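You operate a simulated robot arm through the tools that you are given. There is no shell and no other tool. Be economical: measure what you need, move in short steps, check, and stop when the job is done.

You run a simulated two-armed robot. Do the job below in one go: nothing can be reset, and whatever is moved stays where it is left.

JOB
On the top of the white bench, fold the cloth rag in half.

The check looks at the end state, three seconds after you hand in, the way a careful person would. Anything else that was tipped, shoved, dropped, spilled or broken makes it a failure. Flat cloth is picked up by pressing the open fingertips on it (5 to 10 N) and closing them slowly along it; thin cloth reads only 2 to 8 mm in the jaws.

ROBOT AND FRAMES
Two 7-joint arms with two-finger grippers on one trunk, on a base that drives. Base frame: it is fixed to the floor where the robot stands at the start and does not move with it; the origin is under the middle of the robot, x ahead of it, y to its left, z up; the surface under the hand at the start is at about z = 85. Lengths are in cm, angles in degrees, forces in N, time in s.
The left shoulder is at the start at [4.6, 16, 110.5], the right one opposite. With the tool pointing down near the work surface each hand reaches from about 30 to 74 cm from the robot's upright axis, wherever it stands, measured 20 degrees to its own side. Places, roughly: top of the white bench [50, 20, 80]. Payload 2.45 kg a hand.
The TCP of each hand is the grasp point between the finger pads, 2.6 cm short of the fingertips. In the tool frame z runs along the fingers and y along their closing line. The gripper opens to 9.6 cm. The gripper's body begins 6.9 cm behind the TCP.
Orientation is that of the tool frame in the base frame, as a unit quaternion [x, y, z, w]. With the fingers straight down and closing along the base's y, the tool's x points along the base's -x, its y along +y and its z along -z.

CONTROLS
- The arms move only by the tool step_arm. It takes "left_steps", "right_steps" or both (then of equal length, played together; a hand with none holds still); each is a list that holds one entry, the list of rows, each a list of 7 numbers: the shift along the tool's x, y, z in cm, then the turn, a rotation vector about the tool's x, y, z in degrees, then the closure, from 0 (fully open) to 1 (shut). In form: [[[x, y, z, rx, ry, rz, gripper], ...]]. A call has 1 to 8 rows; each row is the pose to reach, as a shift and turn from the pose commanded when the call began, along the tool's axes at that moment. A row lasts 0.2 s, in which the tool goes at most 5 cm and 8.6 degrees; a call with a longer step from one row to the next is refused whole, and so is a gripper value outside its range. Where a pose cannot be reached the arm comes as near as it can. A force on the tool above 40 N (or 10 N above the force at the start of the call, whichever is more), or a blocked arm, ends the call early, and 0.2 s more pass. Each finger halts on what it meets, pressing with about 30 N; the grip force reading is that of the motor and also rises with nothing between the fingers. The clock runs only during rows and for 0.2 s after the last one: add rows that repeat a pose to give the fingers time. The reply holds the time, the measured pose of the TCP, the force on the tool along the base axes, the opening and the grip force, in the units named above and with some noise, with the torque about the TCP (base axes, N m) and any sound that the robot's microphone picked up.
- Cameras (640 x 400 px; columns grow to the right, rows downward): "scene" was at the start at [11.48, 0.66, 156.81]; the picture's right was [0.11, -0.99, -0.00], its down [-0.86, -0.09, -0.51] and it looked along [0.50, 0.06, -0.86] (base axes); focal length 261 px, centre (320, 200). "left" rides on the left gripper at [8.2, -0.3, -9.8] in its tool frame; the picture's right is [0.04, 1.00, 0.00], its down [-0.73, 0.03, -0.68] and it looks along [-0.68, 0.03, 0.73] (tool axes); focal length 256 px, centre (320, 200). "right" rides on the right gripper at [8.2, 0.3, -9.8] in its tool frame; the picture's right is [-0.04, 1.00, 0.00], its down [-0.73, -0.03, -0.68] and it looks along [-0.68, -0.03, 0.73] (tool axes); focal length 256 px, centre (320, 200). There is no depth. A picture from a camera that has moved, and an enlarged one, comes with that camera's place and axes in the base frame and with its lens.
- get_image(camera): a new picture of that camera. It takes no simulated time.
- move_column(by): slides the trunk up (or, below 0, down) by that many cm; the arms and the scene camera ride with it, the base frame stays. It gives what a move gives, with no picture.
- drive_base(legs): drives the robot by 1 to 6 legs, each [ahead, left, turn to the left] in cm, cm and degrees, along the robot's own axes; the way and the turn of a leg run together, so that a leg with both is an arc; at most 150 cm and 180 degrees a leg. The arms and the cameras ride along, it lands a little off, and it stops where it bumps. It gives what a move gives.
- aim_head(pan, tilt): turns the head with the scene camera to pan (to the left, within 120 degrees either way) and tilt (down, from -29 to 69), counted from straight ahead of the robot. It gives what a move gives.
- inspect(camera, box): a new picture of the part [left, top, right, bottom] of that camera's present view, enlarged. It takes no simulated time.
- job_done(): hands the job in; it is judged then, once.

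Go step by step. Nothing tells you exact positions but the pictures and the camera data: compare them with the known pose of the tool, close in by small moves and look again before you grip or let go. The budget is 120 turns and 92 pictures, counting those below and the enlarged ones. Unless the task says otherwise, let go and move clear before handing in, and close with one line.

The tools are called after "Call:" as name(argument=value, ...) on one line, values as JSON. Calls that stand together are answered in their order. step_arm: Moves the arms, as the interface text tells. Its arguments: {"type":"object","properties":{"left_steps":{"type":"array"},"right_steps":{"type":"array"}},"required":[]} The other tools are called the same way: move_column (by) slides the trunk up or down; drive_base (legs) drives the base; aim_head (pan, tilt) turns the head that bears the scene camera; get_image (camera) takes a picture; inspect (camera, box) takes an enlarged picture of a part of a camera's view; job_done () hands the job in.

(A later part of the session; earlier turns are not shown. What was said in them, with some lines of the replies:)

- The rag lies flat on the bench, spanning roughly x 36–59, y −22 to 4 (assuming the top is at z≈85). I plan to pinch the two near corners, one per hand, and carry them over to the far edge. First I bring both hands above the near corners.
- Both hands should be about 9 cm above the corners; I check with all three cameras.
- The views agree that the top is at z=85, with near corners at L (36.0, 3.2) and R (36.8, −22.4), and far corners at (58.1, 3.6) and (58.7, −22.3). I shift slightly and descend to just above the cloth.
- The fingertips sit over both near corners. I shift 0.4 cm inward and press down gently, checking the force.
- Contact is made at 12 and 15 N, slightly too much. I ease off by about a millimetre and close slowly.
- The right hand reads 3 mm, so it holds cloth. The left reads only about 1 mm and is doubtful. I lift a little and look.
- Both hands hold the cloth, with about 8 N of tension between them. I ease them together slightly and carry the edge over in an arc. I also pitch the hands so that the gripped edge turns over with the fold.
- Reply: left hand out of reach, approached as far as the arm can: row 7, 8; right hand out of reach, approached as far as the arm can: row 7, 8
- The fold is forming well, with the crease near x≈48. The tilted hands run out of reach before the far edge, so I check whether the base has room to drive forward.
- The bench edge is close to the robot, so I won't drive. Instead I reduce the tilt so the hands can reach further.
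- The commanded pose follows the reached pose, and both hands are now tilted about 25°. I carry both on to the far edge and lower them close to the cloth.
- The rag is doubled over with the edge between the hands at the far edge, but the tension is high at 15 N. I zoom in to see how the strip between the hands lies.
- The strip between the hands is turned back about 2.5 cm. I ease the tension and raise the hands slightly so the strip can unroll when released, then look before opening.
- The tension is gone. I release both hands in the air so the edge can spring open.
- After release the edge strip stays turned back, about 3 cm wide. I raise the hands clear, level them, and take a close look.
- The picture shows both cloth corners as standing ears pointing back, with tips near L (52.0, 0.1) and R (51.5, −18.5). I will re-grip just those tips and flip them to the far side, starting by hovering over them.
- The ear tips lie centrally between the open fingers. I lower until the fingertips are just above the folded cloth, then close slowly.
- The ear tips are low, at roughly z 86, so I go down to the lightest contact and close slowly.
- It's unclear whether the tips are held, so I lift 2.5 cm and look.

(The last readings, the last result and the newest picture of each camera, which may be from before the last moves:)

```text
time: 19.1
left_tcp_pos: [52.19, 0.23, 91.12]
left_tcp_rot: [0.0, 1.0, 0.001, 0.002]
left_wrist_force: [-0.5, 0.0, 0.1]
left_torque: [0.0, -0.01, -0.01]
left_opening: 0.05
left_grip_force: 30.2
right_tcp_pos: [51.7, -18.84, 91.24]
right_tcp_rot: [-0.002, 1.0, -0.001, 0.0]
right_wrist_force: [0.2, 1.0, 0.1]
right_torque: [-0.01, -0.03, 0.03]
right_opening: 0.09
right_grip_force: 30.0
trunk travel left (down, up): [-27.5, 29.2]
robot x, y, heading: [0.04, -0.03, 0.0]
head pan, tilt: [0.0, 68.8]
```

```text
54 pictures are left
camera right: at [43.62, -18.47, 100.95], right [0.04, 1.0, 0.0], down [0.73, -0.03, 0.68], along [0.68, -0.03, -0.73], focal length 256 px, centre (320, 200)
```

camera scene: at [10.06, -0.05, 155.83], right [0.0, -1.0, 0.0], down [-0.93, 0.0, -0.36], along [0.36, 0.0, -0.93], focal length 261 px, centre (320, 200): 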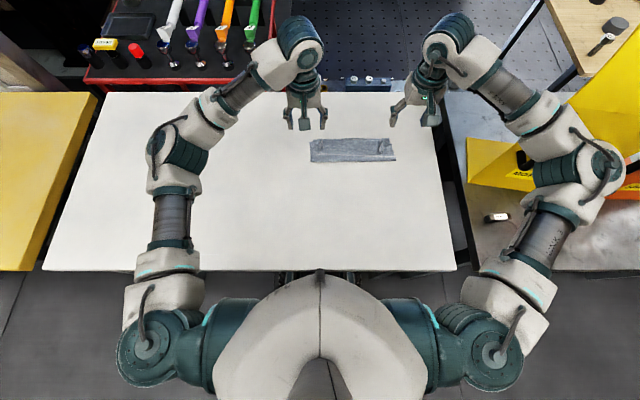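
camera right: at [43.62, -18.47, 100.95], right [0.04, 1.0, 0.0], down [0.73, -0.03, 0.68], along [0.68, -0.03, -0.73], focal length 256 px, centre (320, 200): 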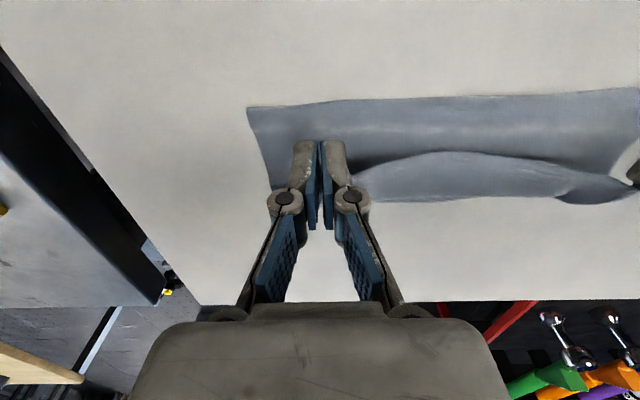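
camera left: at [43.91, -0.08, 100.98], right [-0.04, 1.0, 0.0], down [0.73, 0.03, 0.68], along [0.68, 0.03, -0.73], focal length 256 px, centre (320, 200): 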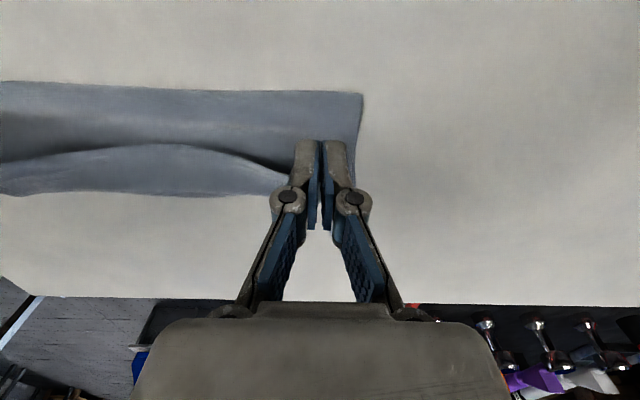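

Both corners are held and the strip is lifting. I carry the corners over the top to the far side, spread them back to full width, and pitch the hands slightly.

Call:
step_arm(left_steps=[[[-1, 0.5, -2, 0, 0, 0, 1], [-3, 1.2, -3, 0, 0, 0, 1], [-5, 2, -3, 0, 7, 0, 1], [-6.3, 2.6, -2, 0, 14, 0, 1], [-6.8, 2.8, -0.5, 0, 20, 0, 1], [-6.8, 2.8, 1, 0, 20, 0, 1]]], right_steps=[[[-1, -0.5, -2, 0, 0, 0, 1], [-3, -1.2, -3, 0, 0, 0, 1], [-5.2, -2, -3, 0, 7, 0, 1], [-6.8, -2.6, -2, 0, 14, 0, 1], [-7.5, -2.9, -0.5, 0, 20, 0, 1], [-7.5, -2.9, 1, 0, 20, 0, 1]]])

Call:
get_image(camera="left")

Call:
get_image(camera="right")

Call:
inspect(camera="scene", box=[290, 110, 420, 190])

```text
time: 20.5
left_tcp_pos: [59.05, 3.07, 90.2]
left_tcp_rot: [-0.001, 0.985, 0.0, -0.173]
left_wrist_force: [-0.4, -10.3, 0.6]
left_torque: [-0.22, 0.0, -0.08]
left_opening: 0.02
left_grip_force: 28.5
right_tcp_pos: [59.27, -21.74, 90.06]
right_tcp_rot: [-0.002, 0.985, -0.001, -0.174]
right_wrist_force: [-0.4, 10.9, 0.1]
right_torque: [0.22, -0.02, 0.09]
right_opening: 0.08
right_grip_force: 29.9
trunk travel left (down, up): [-27.5, 29.2]
robot x, y, heading: [-0.13, 0.0, -0.3]
head pan, tilt: [0.0, 68.8]
```

```text
53 pictures are left
camera left: at [54.66, 2.65, 102.18], right [-0.04, 1.0, 0.01], down [0.92, 0.03, 0.39], along [0.39, 0.03, -0.92], focal length 256 px, centre (320, 200)
```

left: 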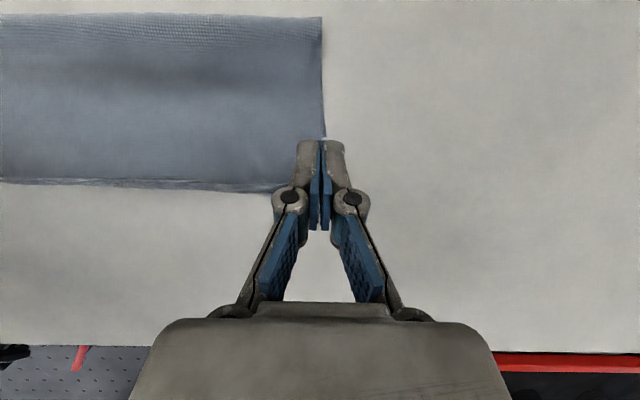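

```text
52 pictures are left
camera right: at [55.04, -21.37, 102.13], right [0.03, 1.0, -0.01], down [0.92, -0.02, 0.39], along [0.38, -0.02, -0.92], focal length 256 px, centre (320, 200)
```

right: 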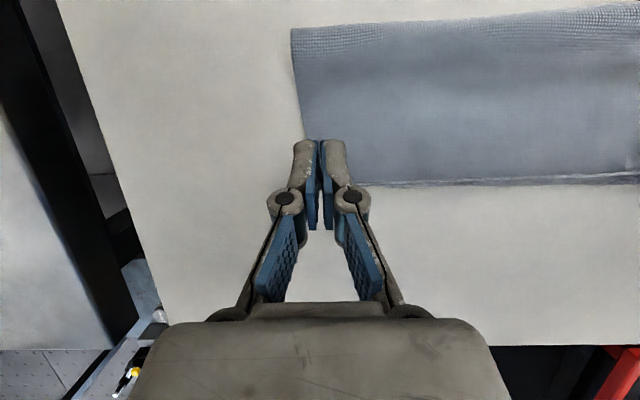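

```text
4.92 times, centred on (355, 150) of scene
camera zoom: at [10.61, -0.07, 155.78], right [0.0, -1.0, 0.0], down [-0.93, 0.0, -0.36], along [0.36, 0.0, -0.93], focal length 1284 px, centre (148, 446)
```

zoom: 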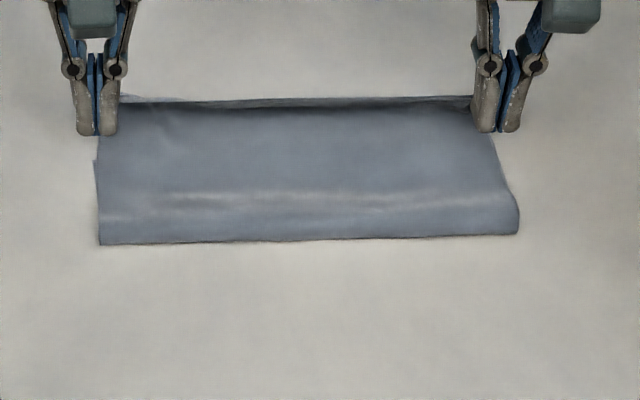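

The top layer is now nicely turned out, but it is pulled about 2 cm past the far edge. I bring it back and lower it onto the lower layer.

Call:
step_arm(left_steps=[[[0.6, -0.1, 0.8, 0, 0, 0, 1], [1.0, -0.2, 1.6, 0, 0, 0, 1], [1.17, -0.25, 2.34, 0, 0, 0, 1], [1.17, -0.25, 2.34, 0, 0, 0, 1]]], right_steps=[[[0.6, 0.1, 0.8, 0, 0, 0, 1], [1.0, 0.2, 1.5, 0, 0, 0, 1], [1.17, 0.25, 2.2, 0, 0, 0, 1], [1.17, 0.25, 2.2, 0, 0, 0, 1]]])

Call:
get_image(camera="left")

Call:
get_image(camera="right")

Call:
inspect(camera="scene", box=[290, 110, 420, 190])

```text
time: 21.5
left_tcp_pos: [57.12, 2.82, 88.17]
left_tcp_rot: [-0.001, 0.985, 0.0, -0.172]
left_wrist_force: [0.5, -6.2, 0.1]
left_torque: [-0.1, 0.0, -0.04]
left_opening: 0.01
left_grip_force: 28.8
right_tcp_pos: [57.44, -21.47, 88.56]
right_tcp_rot: [-0.001, 0.985, 0.0, -0.175]
right_wrist_force: [0.2, 6.7, 0.3]
right_torque: [0.1, 0.0, 0.0]
right_opening: 0.11
right_grip_force: 30.6
trunk travel left (down, up): [-27.5, 29.2]
robot x, y, heading: [-0.23, -0.23, -0.1]
head pan, tilt: [0.0, 68.8]
```

```text
50 pictures are left
camera left: at [52.7, 2.46, 100.37], right [-0.04, 1.0, 0.01], down [0.92, 0.03, 0.39], along [0.39, 0.03, -0.92], focal length 256 px, centre (320, 200)
```

left: 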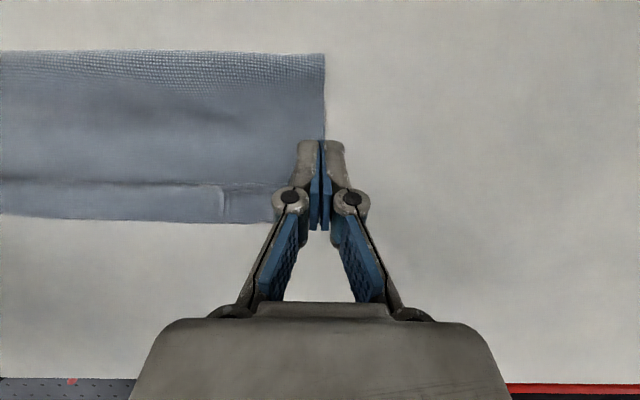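

```text
49 pictures are left
camera right: at [53.13, -21.13, 100.44], right [0.03, 1.0, -0.01], down [0.92, -0.03, 0.39], along [0.39, -0.03, -0.92], focal length 256 px, centre (320, 200)
```

right: 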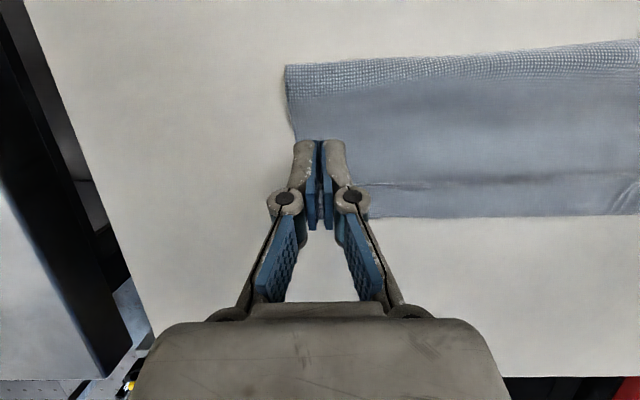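

```text
4.92 times, centred on (355, 150) of scene
camera zoom: at [10.52, -0.03, 155.79], right [0.0, -1.0, 0.0], down [-0.93, 0.0, -0.36], along [0.36, 0.0, -0.93], focal length 1284 px, centre (148, 446)
```

zoom: 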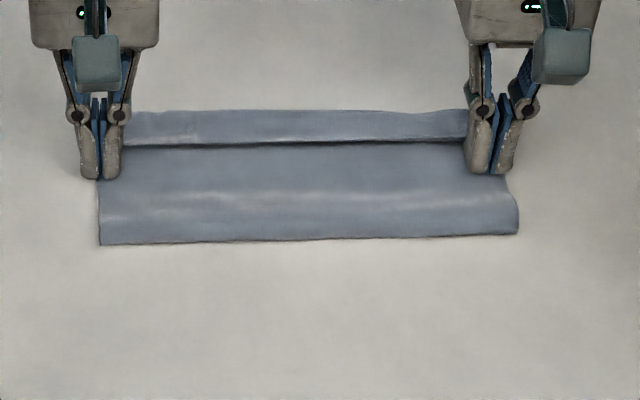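

The lower layer slid about 3 cm forward: its far edge is at x≈61.3 and the crease at x≈51. I lift the top edge again and carry it 3.3 cm further to meet the far edge.

Call:
step_arm(left_steps=[[[0.04, 0, -1.58, 0, 0, 0, 1], [-1.73, 0.1, -2.55, 0, -3, 0, 1], [-2.69, 0.1, -2.26, 0, -6, 0, 1], [-3.03, 0.1, -1.32, 0, -8, 0, 1], [-3.03, 0.1, -1.32, 0, -8, 0, 1]]], right_steps=[[[0.04, 0, -1.58, 0, 0, 0, 1], [-1.73, -0.1, -2.55, 0, -3, 0, 1], [-2.69, -0.1, -2.26, 0, -6, 0, 1], [-3.03, -0.1, -1.32, 0, -8, 0, 1], [-3.03, -0.1, -1.32, 0, -8, 0, 1]]])

Call:
get_image(camera="left")

Call:
get_image(camera="right")

Call:
inspect(camera="scene", box=[290, 110, 420, 190])

```text
time: 22.7
left_tcp_pos: [60.48, 2.84, 88.49]
left_tcp_rot: [0.0, 0.995, 0.0, -0.103]
left_wrist_force: [0.0, -8.3, 0.2]
left_torque: [-0.13, -0.01, -0.11]
left_opening: 0.0
left_grip_force: 28.7
right_tcp_pos: [60.72, -21.68, 88.67]
right_tcp_rot: [-0.002, 0.995, 0.0, -0.104]
right_wrist_force: [-0.2, 7.9, -0.1]
right_torque: [0.17, -0.05, 0.08]
right_opening: 0.09
right_grip_force: 29.9
trunk travel left (down, up): [-27.5, 29.2]
robot x, y, heading: [0.15, 0.15, 0.1]
head pan, tilt: [0.0, 68.8]
```

```text
47 pictures are left
camera left: at [54.44, 2.55, 99.83], right [-0.04, 1.0, 0.01], down [0.86, 0.03, 0.51], along [0.51, 0.03, -0.86], focal length 256 px, centre (320, 200)
```

left: 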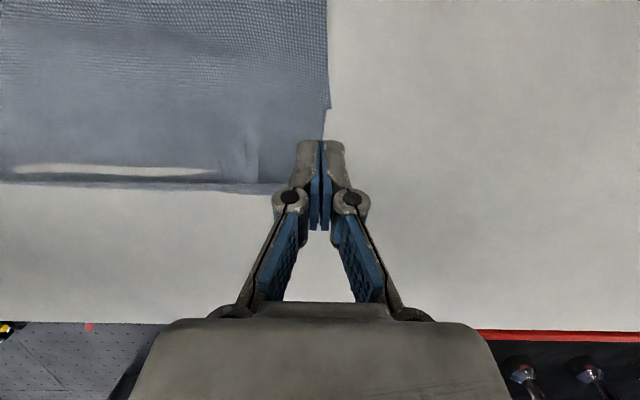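

```text
46 pictures are left
camera right: at [54.91, -21.24, 99.93], right [0.03, 1.0, -0.01], down [0.86, -0.03, 0.51], along [0.51, -0.03, -0.86], focal length 256 px, centre (320, 200)
```

right: 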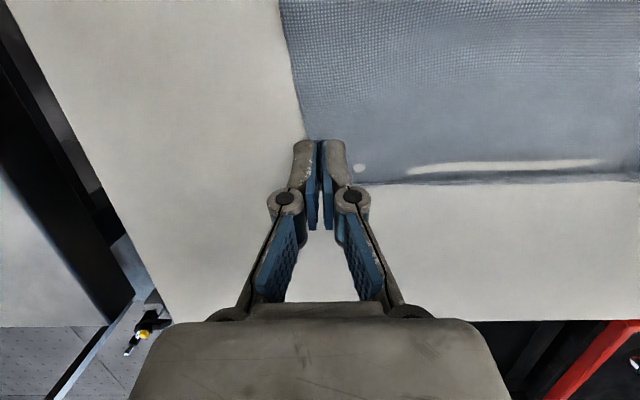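

```text
4.92 times, centred on (355, 150) of scene
camera zoom: at [10.56, -0.05, 155.79], right [0.0, -1.0, 0.0], down [-0.93, 0.0, -0.36], along [0.36, 0.0, -0.93], focal length 1284 px, centre (148, 446)
```

zoom: 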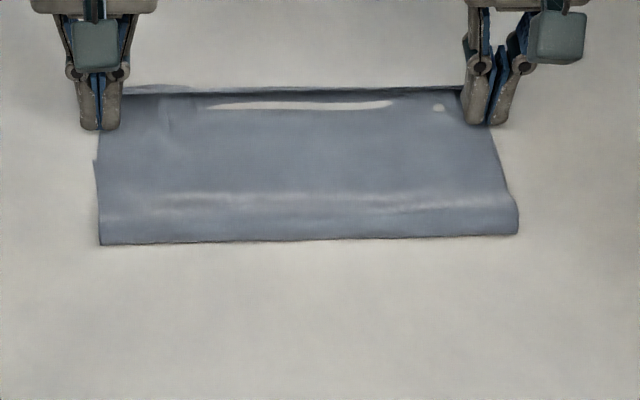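

A bright slit has appeared near the far edge, so I zoom in on it.

Call:
inspect(camera="left", box=[0, 100, 320, 240])

Call:
inspect(camera="right", box=[280, 90, 640, 250])

```text
2.00 times, centred on (160, 170) of left
camera zoom: at [54.44, 2.55, 99.83], right [-0.04, 1.0, 0.01], down [0.86, 0.03, 0.51], along [0.51, 0.03, -0.86], focal length 512 px, centre (640, 260)
```

zoom: 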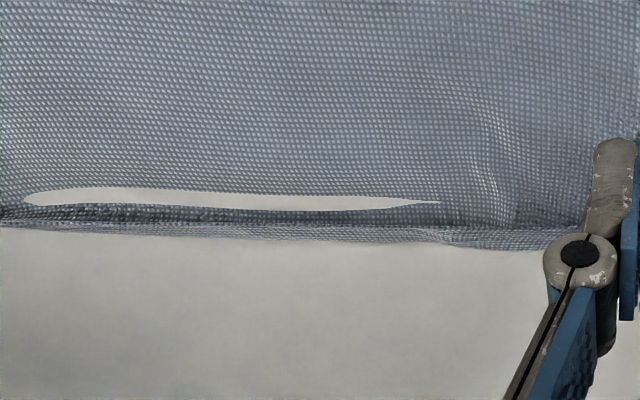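

```text
1.78 times, centred on (460, 170) of right
camera zoom: at [54.91, -21.24, 99.93], right [0.03, 1.0, -0.01], down [0.86, -0.03, 0.51], along [0.51, -0.03, -0.86], focal length 455 px, centre (71, 253)
```

zoom: 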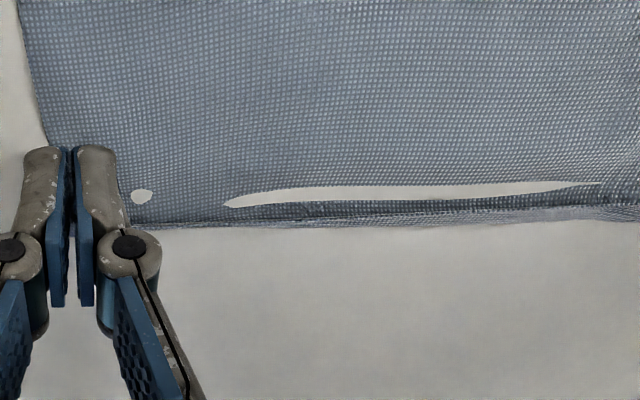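

The slit is only the cloth dipping into the bench surface. The top edge is at x≈61.9 against 61.3 for the lower one, and the crease hasn't moved. I ease back 0.4 cm, lower, and release.

Call:
step_arm(left_steps=[[[0.4, -0.15, 0.15, 0, 0, 0, 1], [0.4, -0.15, 0.3, 0, 0, 0, 1], [0.4, -0.15, 0.3, 0, 0, 0, 0.9], [0.4, -0.15, 0.3, 0, 0, 0, 0.75], [0.4, -0.15, 0.3, 0, 0, 0, 0.6], [0.4, -0.15, 0.3, 0, 0, 0, 0.6]]], right_steps=[[[0.4, 0.15, 0.2, 0, 0, 0, 1], [0.4, 0.15, 0.4, 0, 0, 0, 1], [0.4, 0.15, 0.4, 0, 0, 0, 0.9], [0.4, 0.15, 0.4, 0, 0, 0, 0.75], [0.4, 0.15, 0.4, 0, 0, 0, 0.6], [0.4, 0.15, 0.4, 0, 0, 0, 0.6]]])

Call:
get_image(camera="left")

Call:
get_image(camera="right")

```text
time: 24.1
left_tcp_pos: [59.93, 2.9, 88.27]
left_tcp_rot: [0.0, 0.995, 0.001, -0.104]
left_wrist_force: [0.6, 0.4, -0.5]
left_torque: [0.01, 0.0, -0.03]
left_opening: 3.81
left_grip_force: 0.0
right_tcp_pos: [60.34, -21.53, 88.2]
right_tcp_rot: [-0.002, 0.994, 0.0, -0.106]
right_wrist_force: [0.1, -0.4, 0.6]
right_torque: [-0.04, 0.01, 0.02]
right_opening: 3.83
right_grip_force: 0.1
trunk travel left (down, up): [-27.5, 29.2]
robot x, y, heading: [-0.12, -0.04, 0.2]
head pan, tilt: [0.0, 68.8]
```

```text
42 pictures are left
camera left: at [53.89, 2.41, 99.67], right [-0.04, 1.0, 0.01], down [0.86, 0.03, 0.51], along [0.51, 0.03, -0.86], focal length 256 px, centre (320, 200)
```

left: 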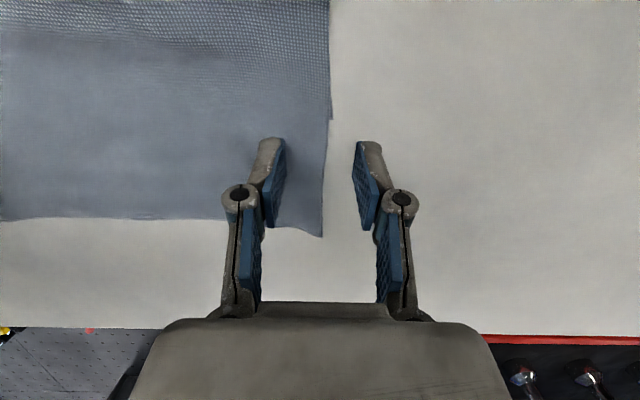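

```text
41 pictures are left
camera right: at [54.4, -21.09, 99.57], right [0.04, 1.0, -0.01], down [0.86, -0.03, 0.51], along [0.51, -0.03, -0.86], focal length 256 px, centre (320, 200)
```

right: 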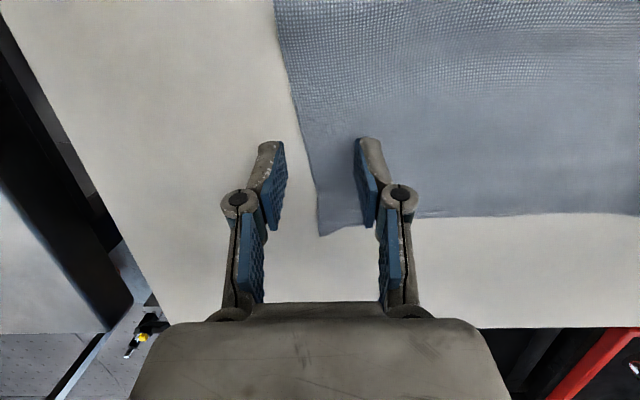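

The corners sprang open flat. I raise the hands straight up and away to inspect the overall alignment.

Call:
step_arm(left_steps=[[[0, 0, -3, 0, 0, 0, 0.6], [0.5, 1, -6, 0, -4, 0, 0.6], [3, 3, -9, 0, -8, 0, 0.6], [5, 6, -10, 0, -12, 0, 0.6], [6, 10, -10, 0, -12, 0, 0.6]]], right_steps=[[[0, 0, -3, 0, 0, 0, 0.6], [0.5, -1, -6, 0, -4, 0, 0.6], [3, -2, -9, 0, -8, 0, 0.6], [5, -4, -10, 0, -12, 0, 0.6], [6, -6, -10, 0, -12, 0, 0.6]]])

Call:
inspect(camera="scene", box=[290, 110, 420, 190])

Call:
get_image(camera="right")

Call:
get_image(camera="left")

```text
time: 25.3
left_tcp_pos: [55.98, 12.99, 99.4]
left_tcp_rot: [-0.001, 1.0, -0.001, 0.002]
left_wrist_force: [0.2, -0.1, 0.3]
left_torque: [-0.01, -0.02, -0.03]
left_opening: 3.84
left_grip_force: 0.0
right_tcp_pos: [56.56, -27.37, 99.17]
right_tcp_rot: [-0.002, 1.0, -0.002, 0.0]
right_wrist_force: [0.1, 0.4, 0.5]
right_torque: [-0.04, 0.02, -0.01]
right_opening: 3.82
right_grip_force: 0.2
trunk travel left (down, up): [-27.5, 29.2]
robot x, y, heading: [0.12, 0.07, 0.1]
head pan, tilt: [0.0, 68.8]
```

```text
4.92 times, centred on (355, 150) of scene
camera zoom: at [10.42, 0.34, 155.79], right [0.0, -1.0, 0.0], down [-0.93, 0.0, -0.36], along [0.36, 0.0, -0.93], focal length 1284 px, centre (148, 446)
```

zoom: 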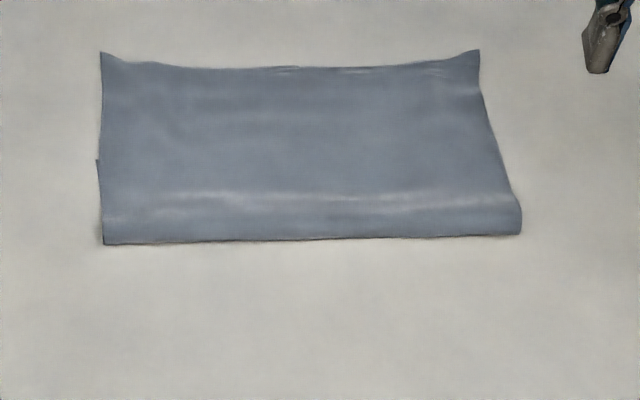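

```text
39 pictures are left
camera right: at [48.42, -26.89, 108.97], right [0.04, 1.0, 0.0], down [0.73, -0.02, 0.68], along [0.68, -0.03, -0.73], focal length 256 px, centre (320, 200)
```

right: 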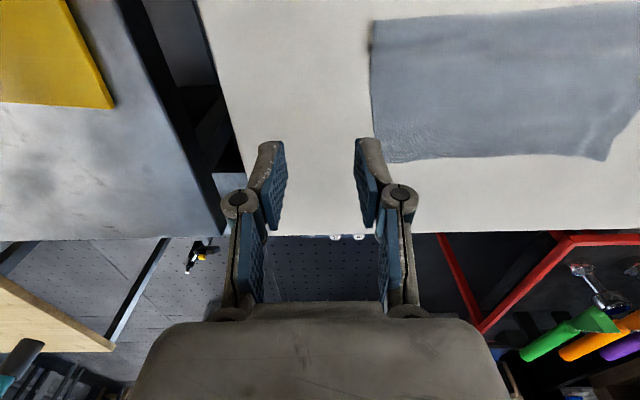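

```text
38 pictures are left
camera left: at [47.81, 12.66, 109.19], right [-0.04, 1.0, 0.0], down [0.73, 0.03, 0.68], along [0.68, 0.03, -0.73], focal length 256 px, centre (320, 200)
```

left: 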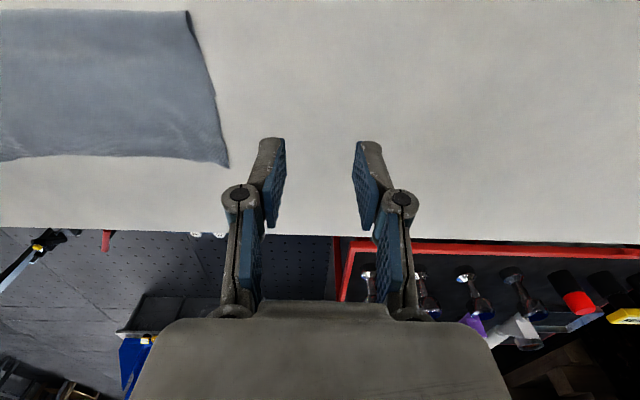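

Now I see it clearly: the lower layer never slid. Its far edge is still at about x 57.5–58.7, and the top layer overshoots to about x 65. I will re-grip the top corners, which now point the right way, lift them back so the crease rolls to x≈47.7, and lay them down at x≈58.

Call:
step_arm(left_steps=[[[-2, -3, 0, 0, 0, 0, 0.7], [-4, -6.5, 1, 0, 0, 0, 0.73], [-6, -10, 3, 0, 0, 0, 0.73], [-8, -12.3, 6, 0, 0, 0, 0.73], [-8, -12.3, 9, 0, 0, 0, 0.73], [-8, -12.3, 10.2, 0, 0, 0, 0.73], [-8, -12.3, 10.2, 0, 0, 0, 0.73]]], right_steps=[[[-2, 2, 0, 0, 0, 0, 0.7], [-4, 4, 1, 0, 0, 0, 0.73], [-6, 6, 3, 0, 0, 0, 0.73], [-7.5, 8.2, 6, 0, 0, 0, 0.73], [-7.5, 8.2, 9, 0, 0, 0, 0.73], [-7.5, 8.2, 10, 0, 0, 0, 0.73], [-7.5, 8.2, 10, 0, 0, 0, 0.73]]])

Call:
get_image(camera="left")

Call:
get_image(camera="right")

```text
time: 26.9
left_tcp_pos: [63.88, 0.64, 89.07]
left_tcp_rot: [0.0, 1.0, 0.002, 0.001]
left_wrist_force: [-0.7, 0.4, 0.3]
left_torque: [-0.01, -0.05, 0.01]
left_opening: 2.6
left_grip_force: 0.1
right_tcp_pos: [63.89, -19.28, 89.42]
right_tcp_rot: [-0.003, 1.0, 0.0, 0.0]
right_wrist_force: [0.0, 1.1, 0.4]
right_torque: [0.02, -0.03, 0.02]
right_opening: 2.59
right_grip_force: 0.0
trunk travel left (down, up): [-27.5, 29.2]
robot x, y, heading: [0.11, 0.24, -0.4]
head pan, tilt: [0.0, 68.8]
```

```text
37 pictures are left
camera left: at [55.75, 0.25, 98.91], right [-0.04, 1.0, 0.0], down [0.73, 0.03, 0.68], along [0.68, 0.03, -0.73], focal length 256 px, centre (320, 200)
```

left: 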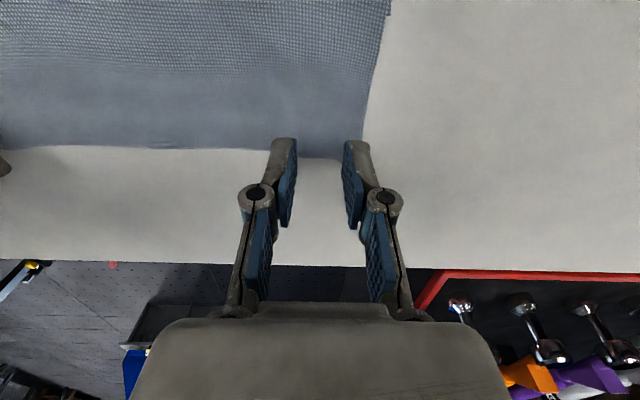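

```text
36 pictures are left
camera right: at [55.84, -18.91, 99.22], right [0.04, 1.0, 0.0], down [0.73, -0.03, 0.68], along [0.68, -0.03, -0.73], focal length 256 px, centre (320, 200)
```

right: 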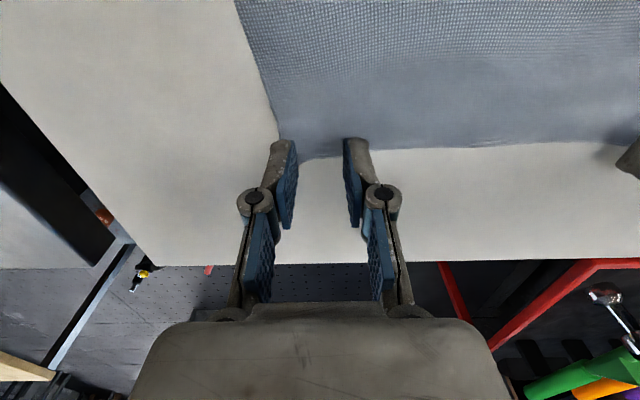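

The fingers are over the top layer's corners on bare bench. I shift slightly inward and press lightly.

Call:
step_arm(left_steps=[[[0.5, 0, 0.5, 0, 0, 0, 0.73], [0.5, 0, 1, 0, 0, 0, 0.73], [0.5, 0, 1.35, 0, 0, 0, 0.73], [0.5, 0, 1.48, 0, 0, 0, 0.73]]], right_steps=[[[0.3, 0, 0.6, 0, 0, 0, 0.73], [0.3, 0, 1.2, 0, 0, 0, 0.73], [0.3, 0, 1.65, 0, 0, 0, 0.73], [0.3, 0, 1.83, 0, 0, 0, 0.73]]])

```text
time: 27.9
left_tcp_pos: [63.5, 0.57, 87.9]
left_tcp_rot: [-0.001, 1.0, 0.001, 0.001]
left_wrist_force: [0.3, 0.0, 0.2]
left_torque: [-0.03, 0.03, -0.02]
left_opening: 2.61
left_grip_force: 0.1
right_tcp_pos: [63.55, -19.26, 87.67]
right_tcp_rot: [-0.002, 1.0, 0.0, 0.002]
right_wrist_force: [0.0, -1.1, 11.1]
right_torque: [-0.06, -0.01, 0.03]
right_opening: 2.61
right_grip_force: 0.1
trunk travel left (down, up): [-27.5, 29.2]
robot x, y, heading: [0.42, -0.05, 0.1]
head pan, tilt: [0.0, 68.8]
```

The right hand presses at 11 N and the left has no contact yet. I lower the left a bit and close both.

Call:
step_arm(left_steps=[[[0, 0, 0.35, 0, 0, 0, 0.73], [0, 0, 0.38, 0, 0, 0, 0.74], [0, 0, 0.38, 0, 0, 0, 0.79], [0, 0, 0.38, 0, 0, 0, 0.84], [0, 0, 0.38, 0, 0, 0, 0.89], [0, 0, 0.38, 0, 0, 0, 0.94], [0, 0, 0.38, 0, 0, 0, 1], [0, 0, 0.38, 0, 0, 0, 1]]], right_steps=[[[0, 0, 0, 0, 0, 0, 0.73], [0, 0, -0.03, 0, 0, 0, 0.74], [0, 0, -0.03, 0, 0, 0, 0.79], [0, 0, -0.03, 0, 0, 0, 0.84], [0, 0, -0.03, 0, 0, 0, 0.89], [0, 0, -0.03, 0, 0, 0, 0.94], [0, 0, -0.03, 0, 0, 0, 1], [0, 0, -0.03, 0, 0, 0, 1]]])

Call:
get_image(camera="left")

Call:
get_image(camera="right")

```text
time: 29.7
left_tcp_pos: [63.6, 0.46, 87.76]
left_tcp_rot: [-0.001, 1.0, 0.001, 0.003]
left_wrist_force: [-0.2, -3.0, 21.3]
left_torque: [-0.01, 0.07, 0.03]
left_opening: 0.41
left_grip_force: 38.2
right_tcp_pos: [63.31, -19.11, 87.66]
right_tcp_rot: [-0.002, 1.0, 0.0, 0.001]
right_wrist_force: [0.4, 4.8, 1.7]
right_torque: [0.1, 0.04, -0.06]
right_opening: 0.13
right_grip_force: 28.5
trunk travel left (down, up): [-27.5, 29.2]
robot x, y, heading: [-0.21, -0.15, 0.3]
head pan, tilt: [0.0, 68.8]
```

```text
35 pictures are left
camera left: at [55.16, 0.2, 97.45], right [-0.04, 1.0, 0.0], down [0.73, 0.03, 0.68], along [0.68, 0.03, -0.73], focal length 256 px, centre (320, 200)
```

left: 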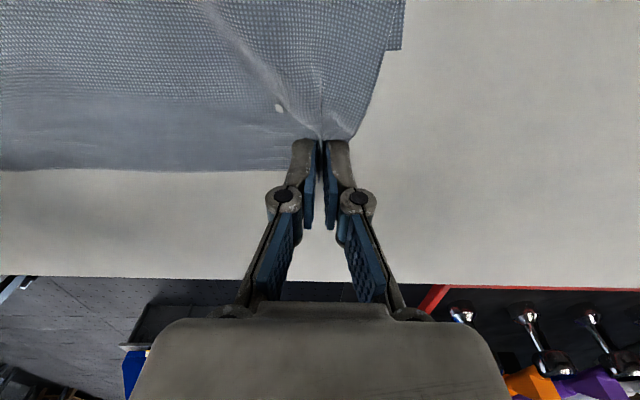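

```text
34 pictures are left
camera right: at [55.31, -18.8, 97.47], right [0.04, 1.0, 0.0], down [0.73, -0.03, 0.68], along [0.68, -0.02, -0.73], focal length 256 px, centre (320, 200)
```

right: 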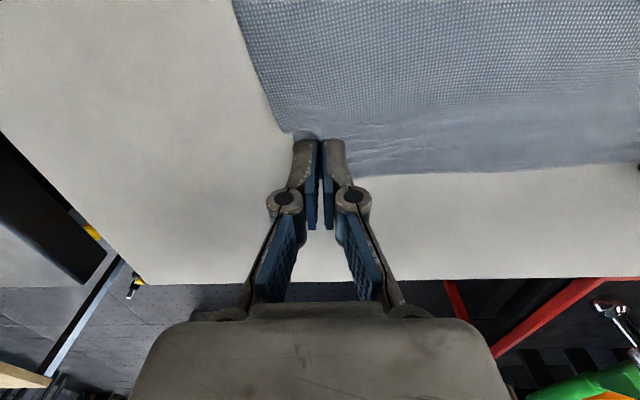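

The left hand clearly holds cloth and the right appears to. I lift and bring the edge back so the crease can roll to its proper place.

Call:
step_arm(left_steps=[[[1, -0.2, -2, 0, 0, 0, 1], [3, -0.2, -5, 0, 0, 0, 1], [6, -0.2, -7.5, 0, 0, 0, 1], [9.5, -0.2, -9, 0, 0, 0, 1], [12.5, -0.2, -9.3, 0, 0, 0, 1], [15, -0.2, -9.3, 0, 0, 0, 1], [15, -0.2, -9.3, 0, 0, 0, 1]]], right_steps=[[[1, 0.2, -2, 0, 0, 0, 1], [3, 0.2, -5, 0, 0, 0, 1], [6, 0.2, -7.5, 0, 0, 0, 1], [9.5, 0.2, -9, 0, 0, 0, 1], [12.5, 0.2, -9.3, 0, 0, 0, 1], [15, 0.2, -9.3, 0, 0, 0, 1], [15, 0.2, -9.3, 0, 0, 0, 1]]])

Call:
get_image(camera="left")

Call:
inspect(camera="scene", box=[280, 90, 440, 190])

Call:
get_image(camera="right")

```text
time: 31.3
left_tcp_pos: [48.4, 0.36, 96.52]
left_tcp_rot: [0.0, 1.0, 0.0, 0.001]
left_wrist_force: [0.5, -0.1, 0.1]
left_torque: [-0.11, -0.01, -0.03]
left_opening: 0.26
left_grip_force: 26.9
right_tcp_pos: [48.77, -18.99, 96.62]
right_tcp_rot: [-0.001, 1.0, 0.0, -0.001]
right_wrist_force: [-0.1, 0.9, 0.0]
right_torque: [-0.01, -0.06, 0.01]
right_opening: 0.0
right_grip_force: 29.3
trunk travel left (down, up): [-27.5, 29.2]
robot x, y, heading: [0.05, 0.04, 0.3]
head pan, tilt: [0.0, 68.8]
```

```text
33 pictures are left
camera left: at [40.17, -0.11, 106.43], right [-0.04, 1.0, 0.0], down [0.73, 0.03, 0.68], along [0.68, 0.03, -0.73], focal length 256 px, centre (320, 200)
```

left: 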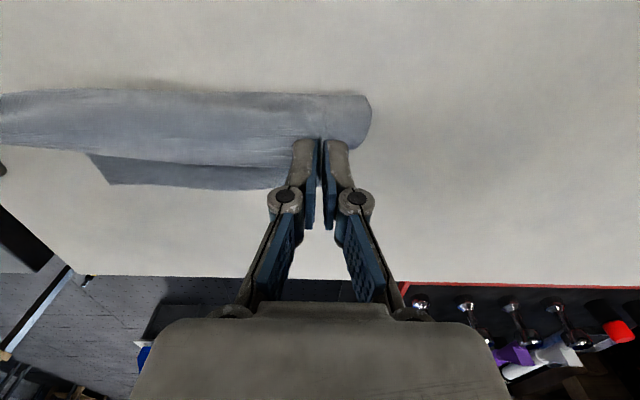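

```text
4.00 times, centred on (360, 140) of scene
camera zoom: at [10.48, -0.07, 155.78], right [0.0, -1.0, 0.0], down [-0.93, 0.0, -0.36], along [0.36, 0.0, -0.93], focal length 1044 px, centre (160, 440)
```

zoom: 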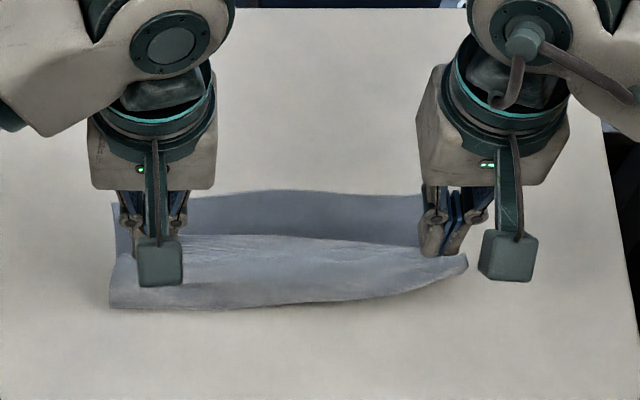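

```text
31 pictures are left
camera right: at [40.53, -18.57, 106.43], right [0.04, 1.0, 0.0], down [0.73, -0.03, 0.68], along [0.68, -0.03, -0.74], focal length 256 px, centre (320, 200)
```

right: 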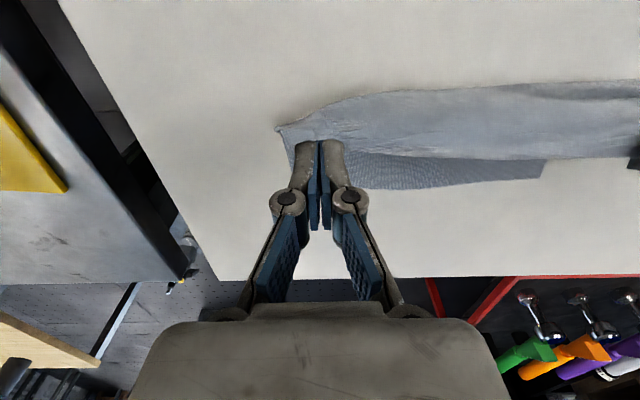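

The right hand may have slipped, so I zoom in there.

Call:
inspect(camera="right", box=[240, 70, 480, 220])

```text
2.67 times, centred on (360, 145) of right
camera zoom: at [40.53, -18.57, 106.43], right [0.04, 1.0, 0.0], down [0.73, -0.03, 0.68], along [0.68, -0.03, -0.74], focal length 683 px, centre (213, 347)
```

zoom: 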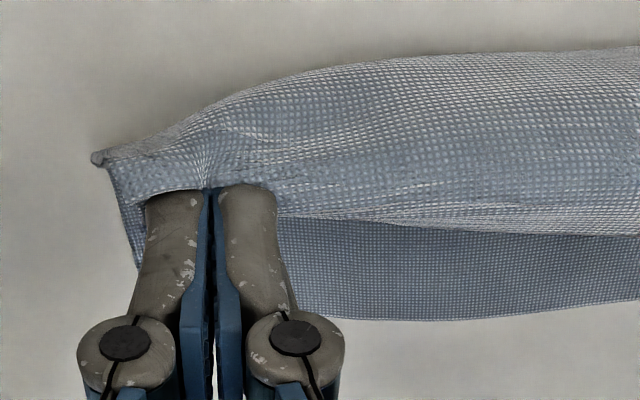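

The right hand still holds its pinch, and the crease has rolled back to about x 48. Now I fold forward in a proper arc, ending with the edge at x≈58.

Call:
step_arm(left_steps=[[[-2.6, 0, 0.4, 0, 0, 0, 1], [-5.1, 0.1, 1.8, 0, 0, 0, 1], [-6.9, 0.2, 4, 0, 0, 0, 1], [-7.9, 0.2, 6.3, 0, 0, 0, 1], [-8.2, 0.2, 8.0, 0, 0, 0, 1], [-8.2, 0.2, 8.2, 0, 0, 0, 1]]], right_steps=[[[-2.6, 0, 0.4, 0, 0, 0, 1], [-5.1, -0.1, 1.8, 0, 0, 0, 1], [-6.9, -0.2, 4, 0, 0, 0, 1], [-8, -0.2, 6.3, 0, 0, 0, 1], [-8.3, -0.2, 8.0, 0, 0, 0, 1], [-8.3, -0.2, 8.2, 0, 0, 0, 1]]])

Call:
get_image(camera="left")

Call:
get_image(camera="right")

Call:
inspect(camera="scene", box=[280, 90, 440, 190])

```text
time: 32.7
left_tcp_pos: [56.84, 0.59, 88.41]
left_tcp_rot: [0.0, 1.0, 0.001, 0.001]
left_wrist_force: [1.8, -3.1, 0.1]
left_torque: [-0.11, -0.01, 0.05]
left_opening: 0.09
left_grip_force: 27.9
right_tcp_pos: [56.91, -19.22, 88.48]
right_tcp_rot: [-0.003, 1.0, 0.0, -0.001]
right_wrist_force: [0.3, 5.5, 0.1]
right_torque: [0.14, 0.03, -0.02]
right_opening: 0.02
right_grip_force: 29.3
trunk travel left (down, up): [-27.5, 29.2]
robot x, y, heading: [-0.01, 0.05, -0.0]
head pan, tilt: [0.0, 68.8]
```

```text
29 pictures are left
camera left: at [48.53, 0.18, 98.17], right [-0.04, 1.0, 0.0], down [0.73, 0.03, 0.68], along [0.68, 0.03, -0.73], focal length 256 px, centre (320, 200)
```

left: 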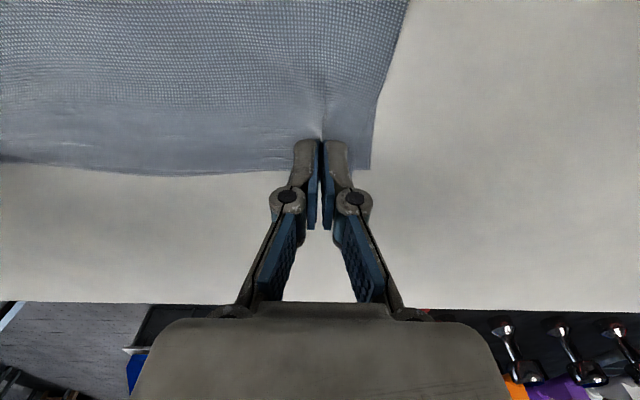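

```text
28 pictures are left
camera right: at [48.78, -18.87, 98.38], right [0.04, 1.0, 0.0], down [0.73, -0.03, 0.68], along [0.68, -0.02, -0.73], focal length 256 px, centre (320, 200)
```

right: 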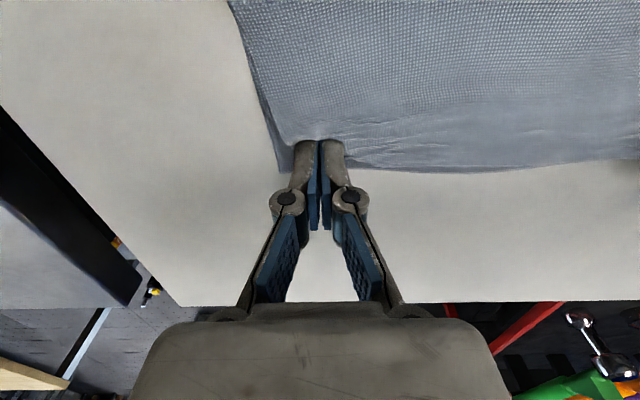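

```text
4.00 times, centred on (360, 140) of scene
camera zoom: at [10.49, -0.08, 155.79], right [0.0, -1.0, 0.0], down [-0.93, 0.0, -0.36], along [0.36, 0.0, -0.93], focal length 1044 px, centre (160, 440)
```

zoom: 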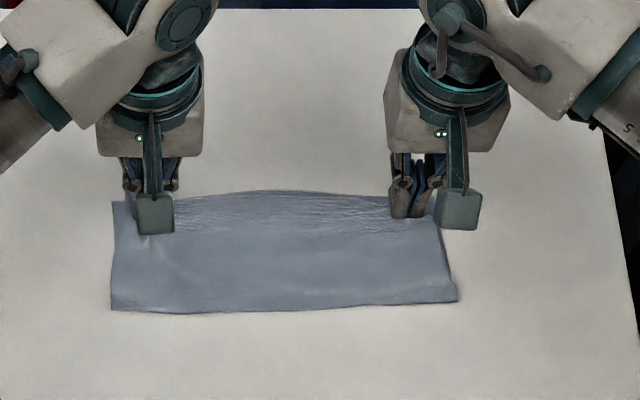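

The fold now lies flat, with the corners close to the lower ones. I lower slightly, open slowly, and lift straight up.

Call:
step_arm(left_steps=[[[0, 0, 0.3, 0, 0, 0, 1], [0, 0, 0.4, 0, 0, 0, 0.92], [0, 0, 0.4, 0, 0, 0, 0.82], [0, 0, 0.4, 0, 0, 0, 0.72], [0, 0, 0.4, 0, 0, 0, 0.65], [0, 0, 0.4, 0, 0, 0, 0.65], [0, 0, -3, 0, 0, 0, 0.65], [0, 0, -7, 0, 0, 0, 0.65]]], right_steps=[[[0, 0, 0.3, 0, 0, 0, 1], [0, 0, 0.4, 0, 0, 0, 0.92], [0, 0, 0.4, 0, 0, 0, 0.82], [0, 0, 0.4, 0, 0, 0, 0.72], [0, 0, 0.4, 0, 0, 0, 0.65], [0, 0, 0.4, 0, 0, 0, 0.65], [0, 0, -3, 0, 0, 0, 0.65], [0, 0, -7, 0, 0, 0, 0.65]]])

Call:
get_image(camera="left")

Call:
get_image(camera="right")

```text
time: 34.5
left_tcp_pos: [56.66, 0.66, 95.61]
left_tcp_rot: [0.0, 1.0, 0.002, 0.002]
left_wrist_force: [0.1, 0.6, -0.6]
left_torque: [0.02, -0.01, -0.01]
left_opening: 3.35
left_grip_force: 0.1
right_tcp_pos: [56.84, -19.2, 95.81]
right_tcp_rot: [-0.002, 1.0, 0.0, 0.001]
right_wrist_force: [-0.3, 0.4, -1.0]
right_torque: [-0.01, 0.01, 0.0]
right_opening: 3.34
right_grip_force: 0.1
trunk travel left (down, up): [-27.5, 29.2]
robot x, y, heading: [-0.12, 0.06, -0.4]
head pan, tilt: [0.0, 68.8]
```

```text
26 pictures are left
camera left: at [48.44, 0.21, 105.42], right [-0.04, 1.0, 0.0], down [0.73, 0.03, 0.68], along [0.68, 0.03, -0.73], focal length 256 px, centre (320, 200)
```

left: 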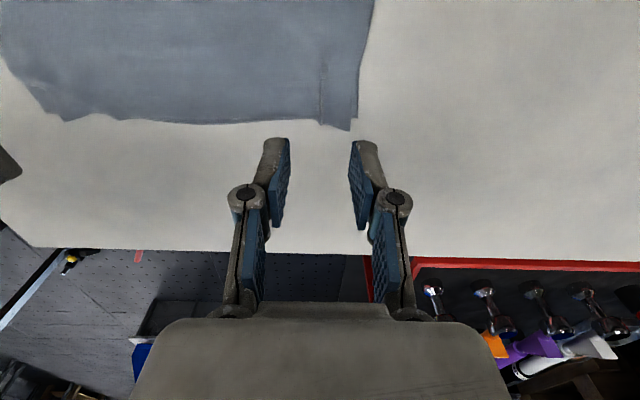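

```text
25 pictures are left
camera right: at [48.7, -18.89, 105.63], right [0.04, 1.0, 0.0], down [0.73, -0.03, 0.68], along [0.68, -0.03, -0.73], focal length 256 px, centre (320, 200)
```

right: 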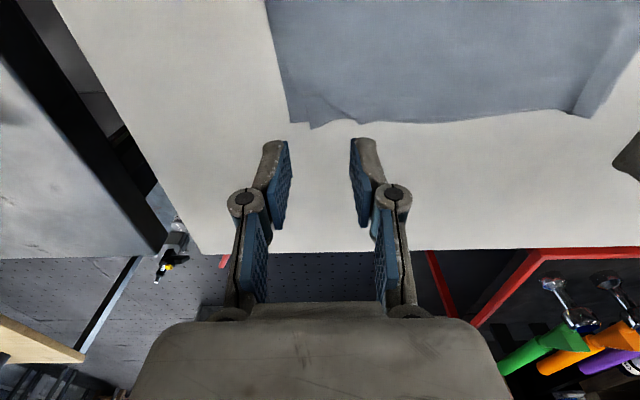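

Looking good. I move the hands back clear of the cloth and inspect the result.

Call:
step_arm(left_steps=[[[0, 3, -3, 0, 0, 0, 0.65], [1, 7, -5, 0, 0, 0, 0.65], [2, 11, -5, 0, 0, 0, 0.65], [4, 15, -5, 0, 0, 0, 0.65]]], right_steps=[[[0, -3, -3, 0, 0, 0, 0.65], [1, -6, -5, 0, 0, 0, 0.65], [4, -9, -6, 0, 0, 0, 0.65], [8, -10, -7, 0, 0, 0, 0.65]]])

Call:
inspect(camera="scene", box=[290, 110, 420, 190])

Call:
inspect(camera="right", box=[280, 0, 640, 160])

Call:
inspect(camera="left", box=[0, 0, 320, 160])

```text
time: 35.5
left_tcp_pos: [52.34, 15.73, 100.72]
left_tcp_rot: [0.001, 1.0, -0.001, 0.003]
left_wrist_force: [-0.9, -0.5, -0.9]
left_torque: [-0.03, -0.04, 0.01]
left_opening: 3.37
left_grip_force: 0.1
right_tcp_pos: [48.73, -28.94, 102.87]
right_tcp_rot: [-0.002, 1.0, -0.002, 0.001]
right_wrist_force: [0.9, -0.7, 0.3]
right_torque: [-0.06, -0.04, -0.02]
right_opening: 3.35
right_grip_force: 0.1
trunk travel left (down, up): [-27.5, 29.2]
robot x, y, heading: [-0.05, 0.43, -0.1]
head pan, tilt: [0.0, 68.8]
```

```text
4.92 times, centred on (355, 150) of scene
camera zoom: at [10.05, 0.27, 155.83], right [0.0, -1.0, 0.0], down [-0.93, 0.0, -0.36], along [0.36, 0.0, -0.93], focal length 1284 px, centre (148, 446)
```

zoom: 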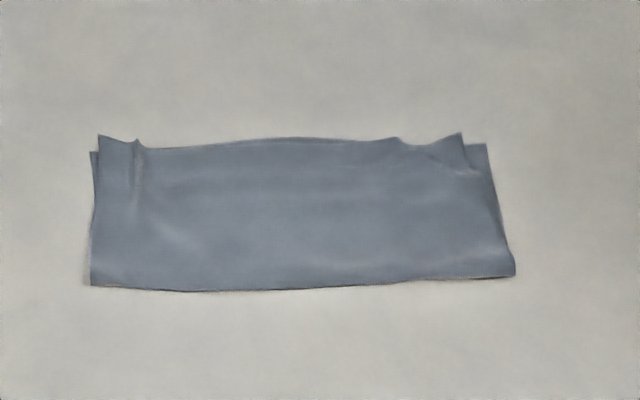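

```text
1.78 times, centred on (460, 80) of right
camera zoom: at [40.56, -28.66, 112.57], right [0.04, 1.0, 0.0], down [0.73, -0.03, 0.68], along [0.68, -0.03, -0.73], focal length 455 px, centre (71, 413)
```

zoom: 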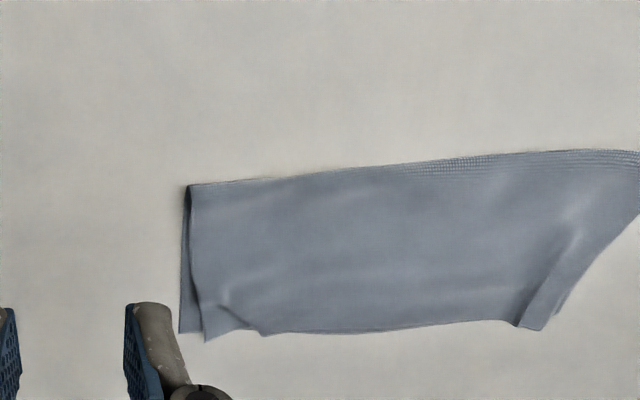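

```text
2.00 times, centred on (160, 80) of left
camera zoom: at [44.13, 15.4, 110.53], right [-0.04, 1.0, 0.0], down [0.73, 0.03, 0.68], along [0.68, 0.03, -0.73], focal length 512 px, centre (640, 440)
```

zoom: 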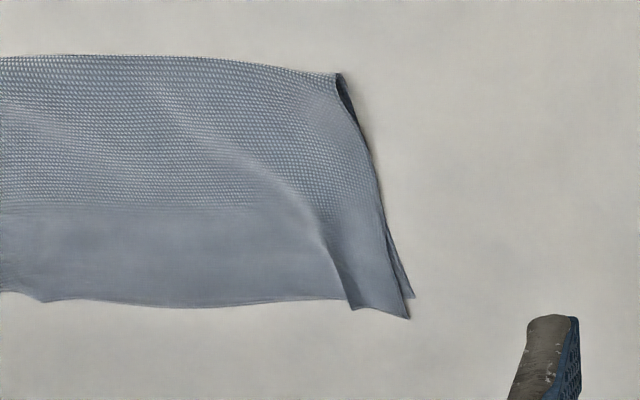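

The rag is folded in half on the white bench. The crease is at x≈47.8 and the top edge is within 1–2 cm of the lower one along the far side. The hands are open and clear, and no other object was touched.

Call:
job_done()

```text
The job is handed in.
```

I folded the cloth rag in half on the top of the white bench and handed the job in. The top corners sit 1 to 2 cm off the lower ones, with a slight wrinkle near both top corners, and both hands are open and clear.
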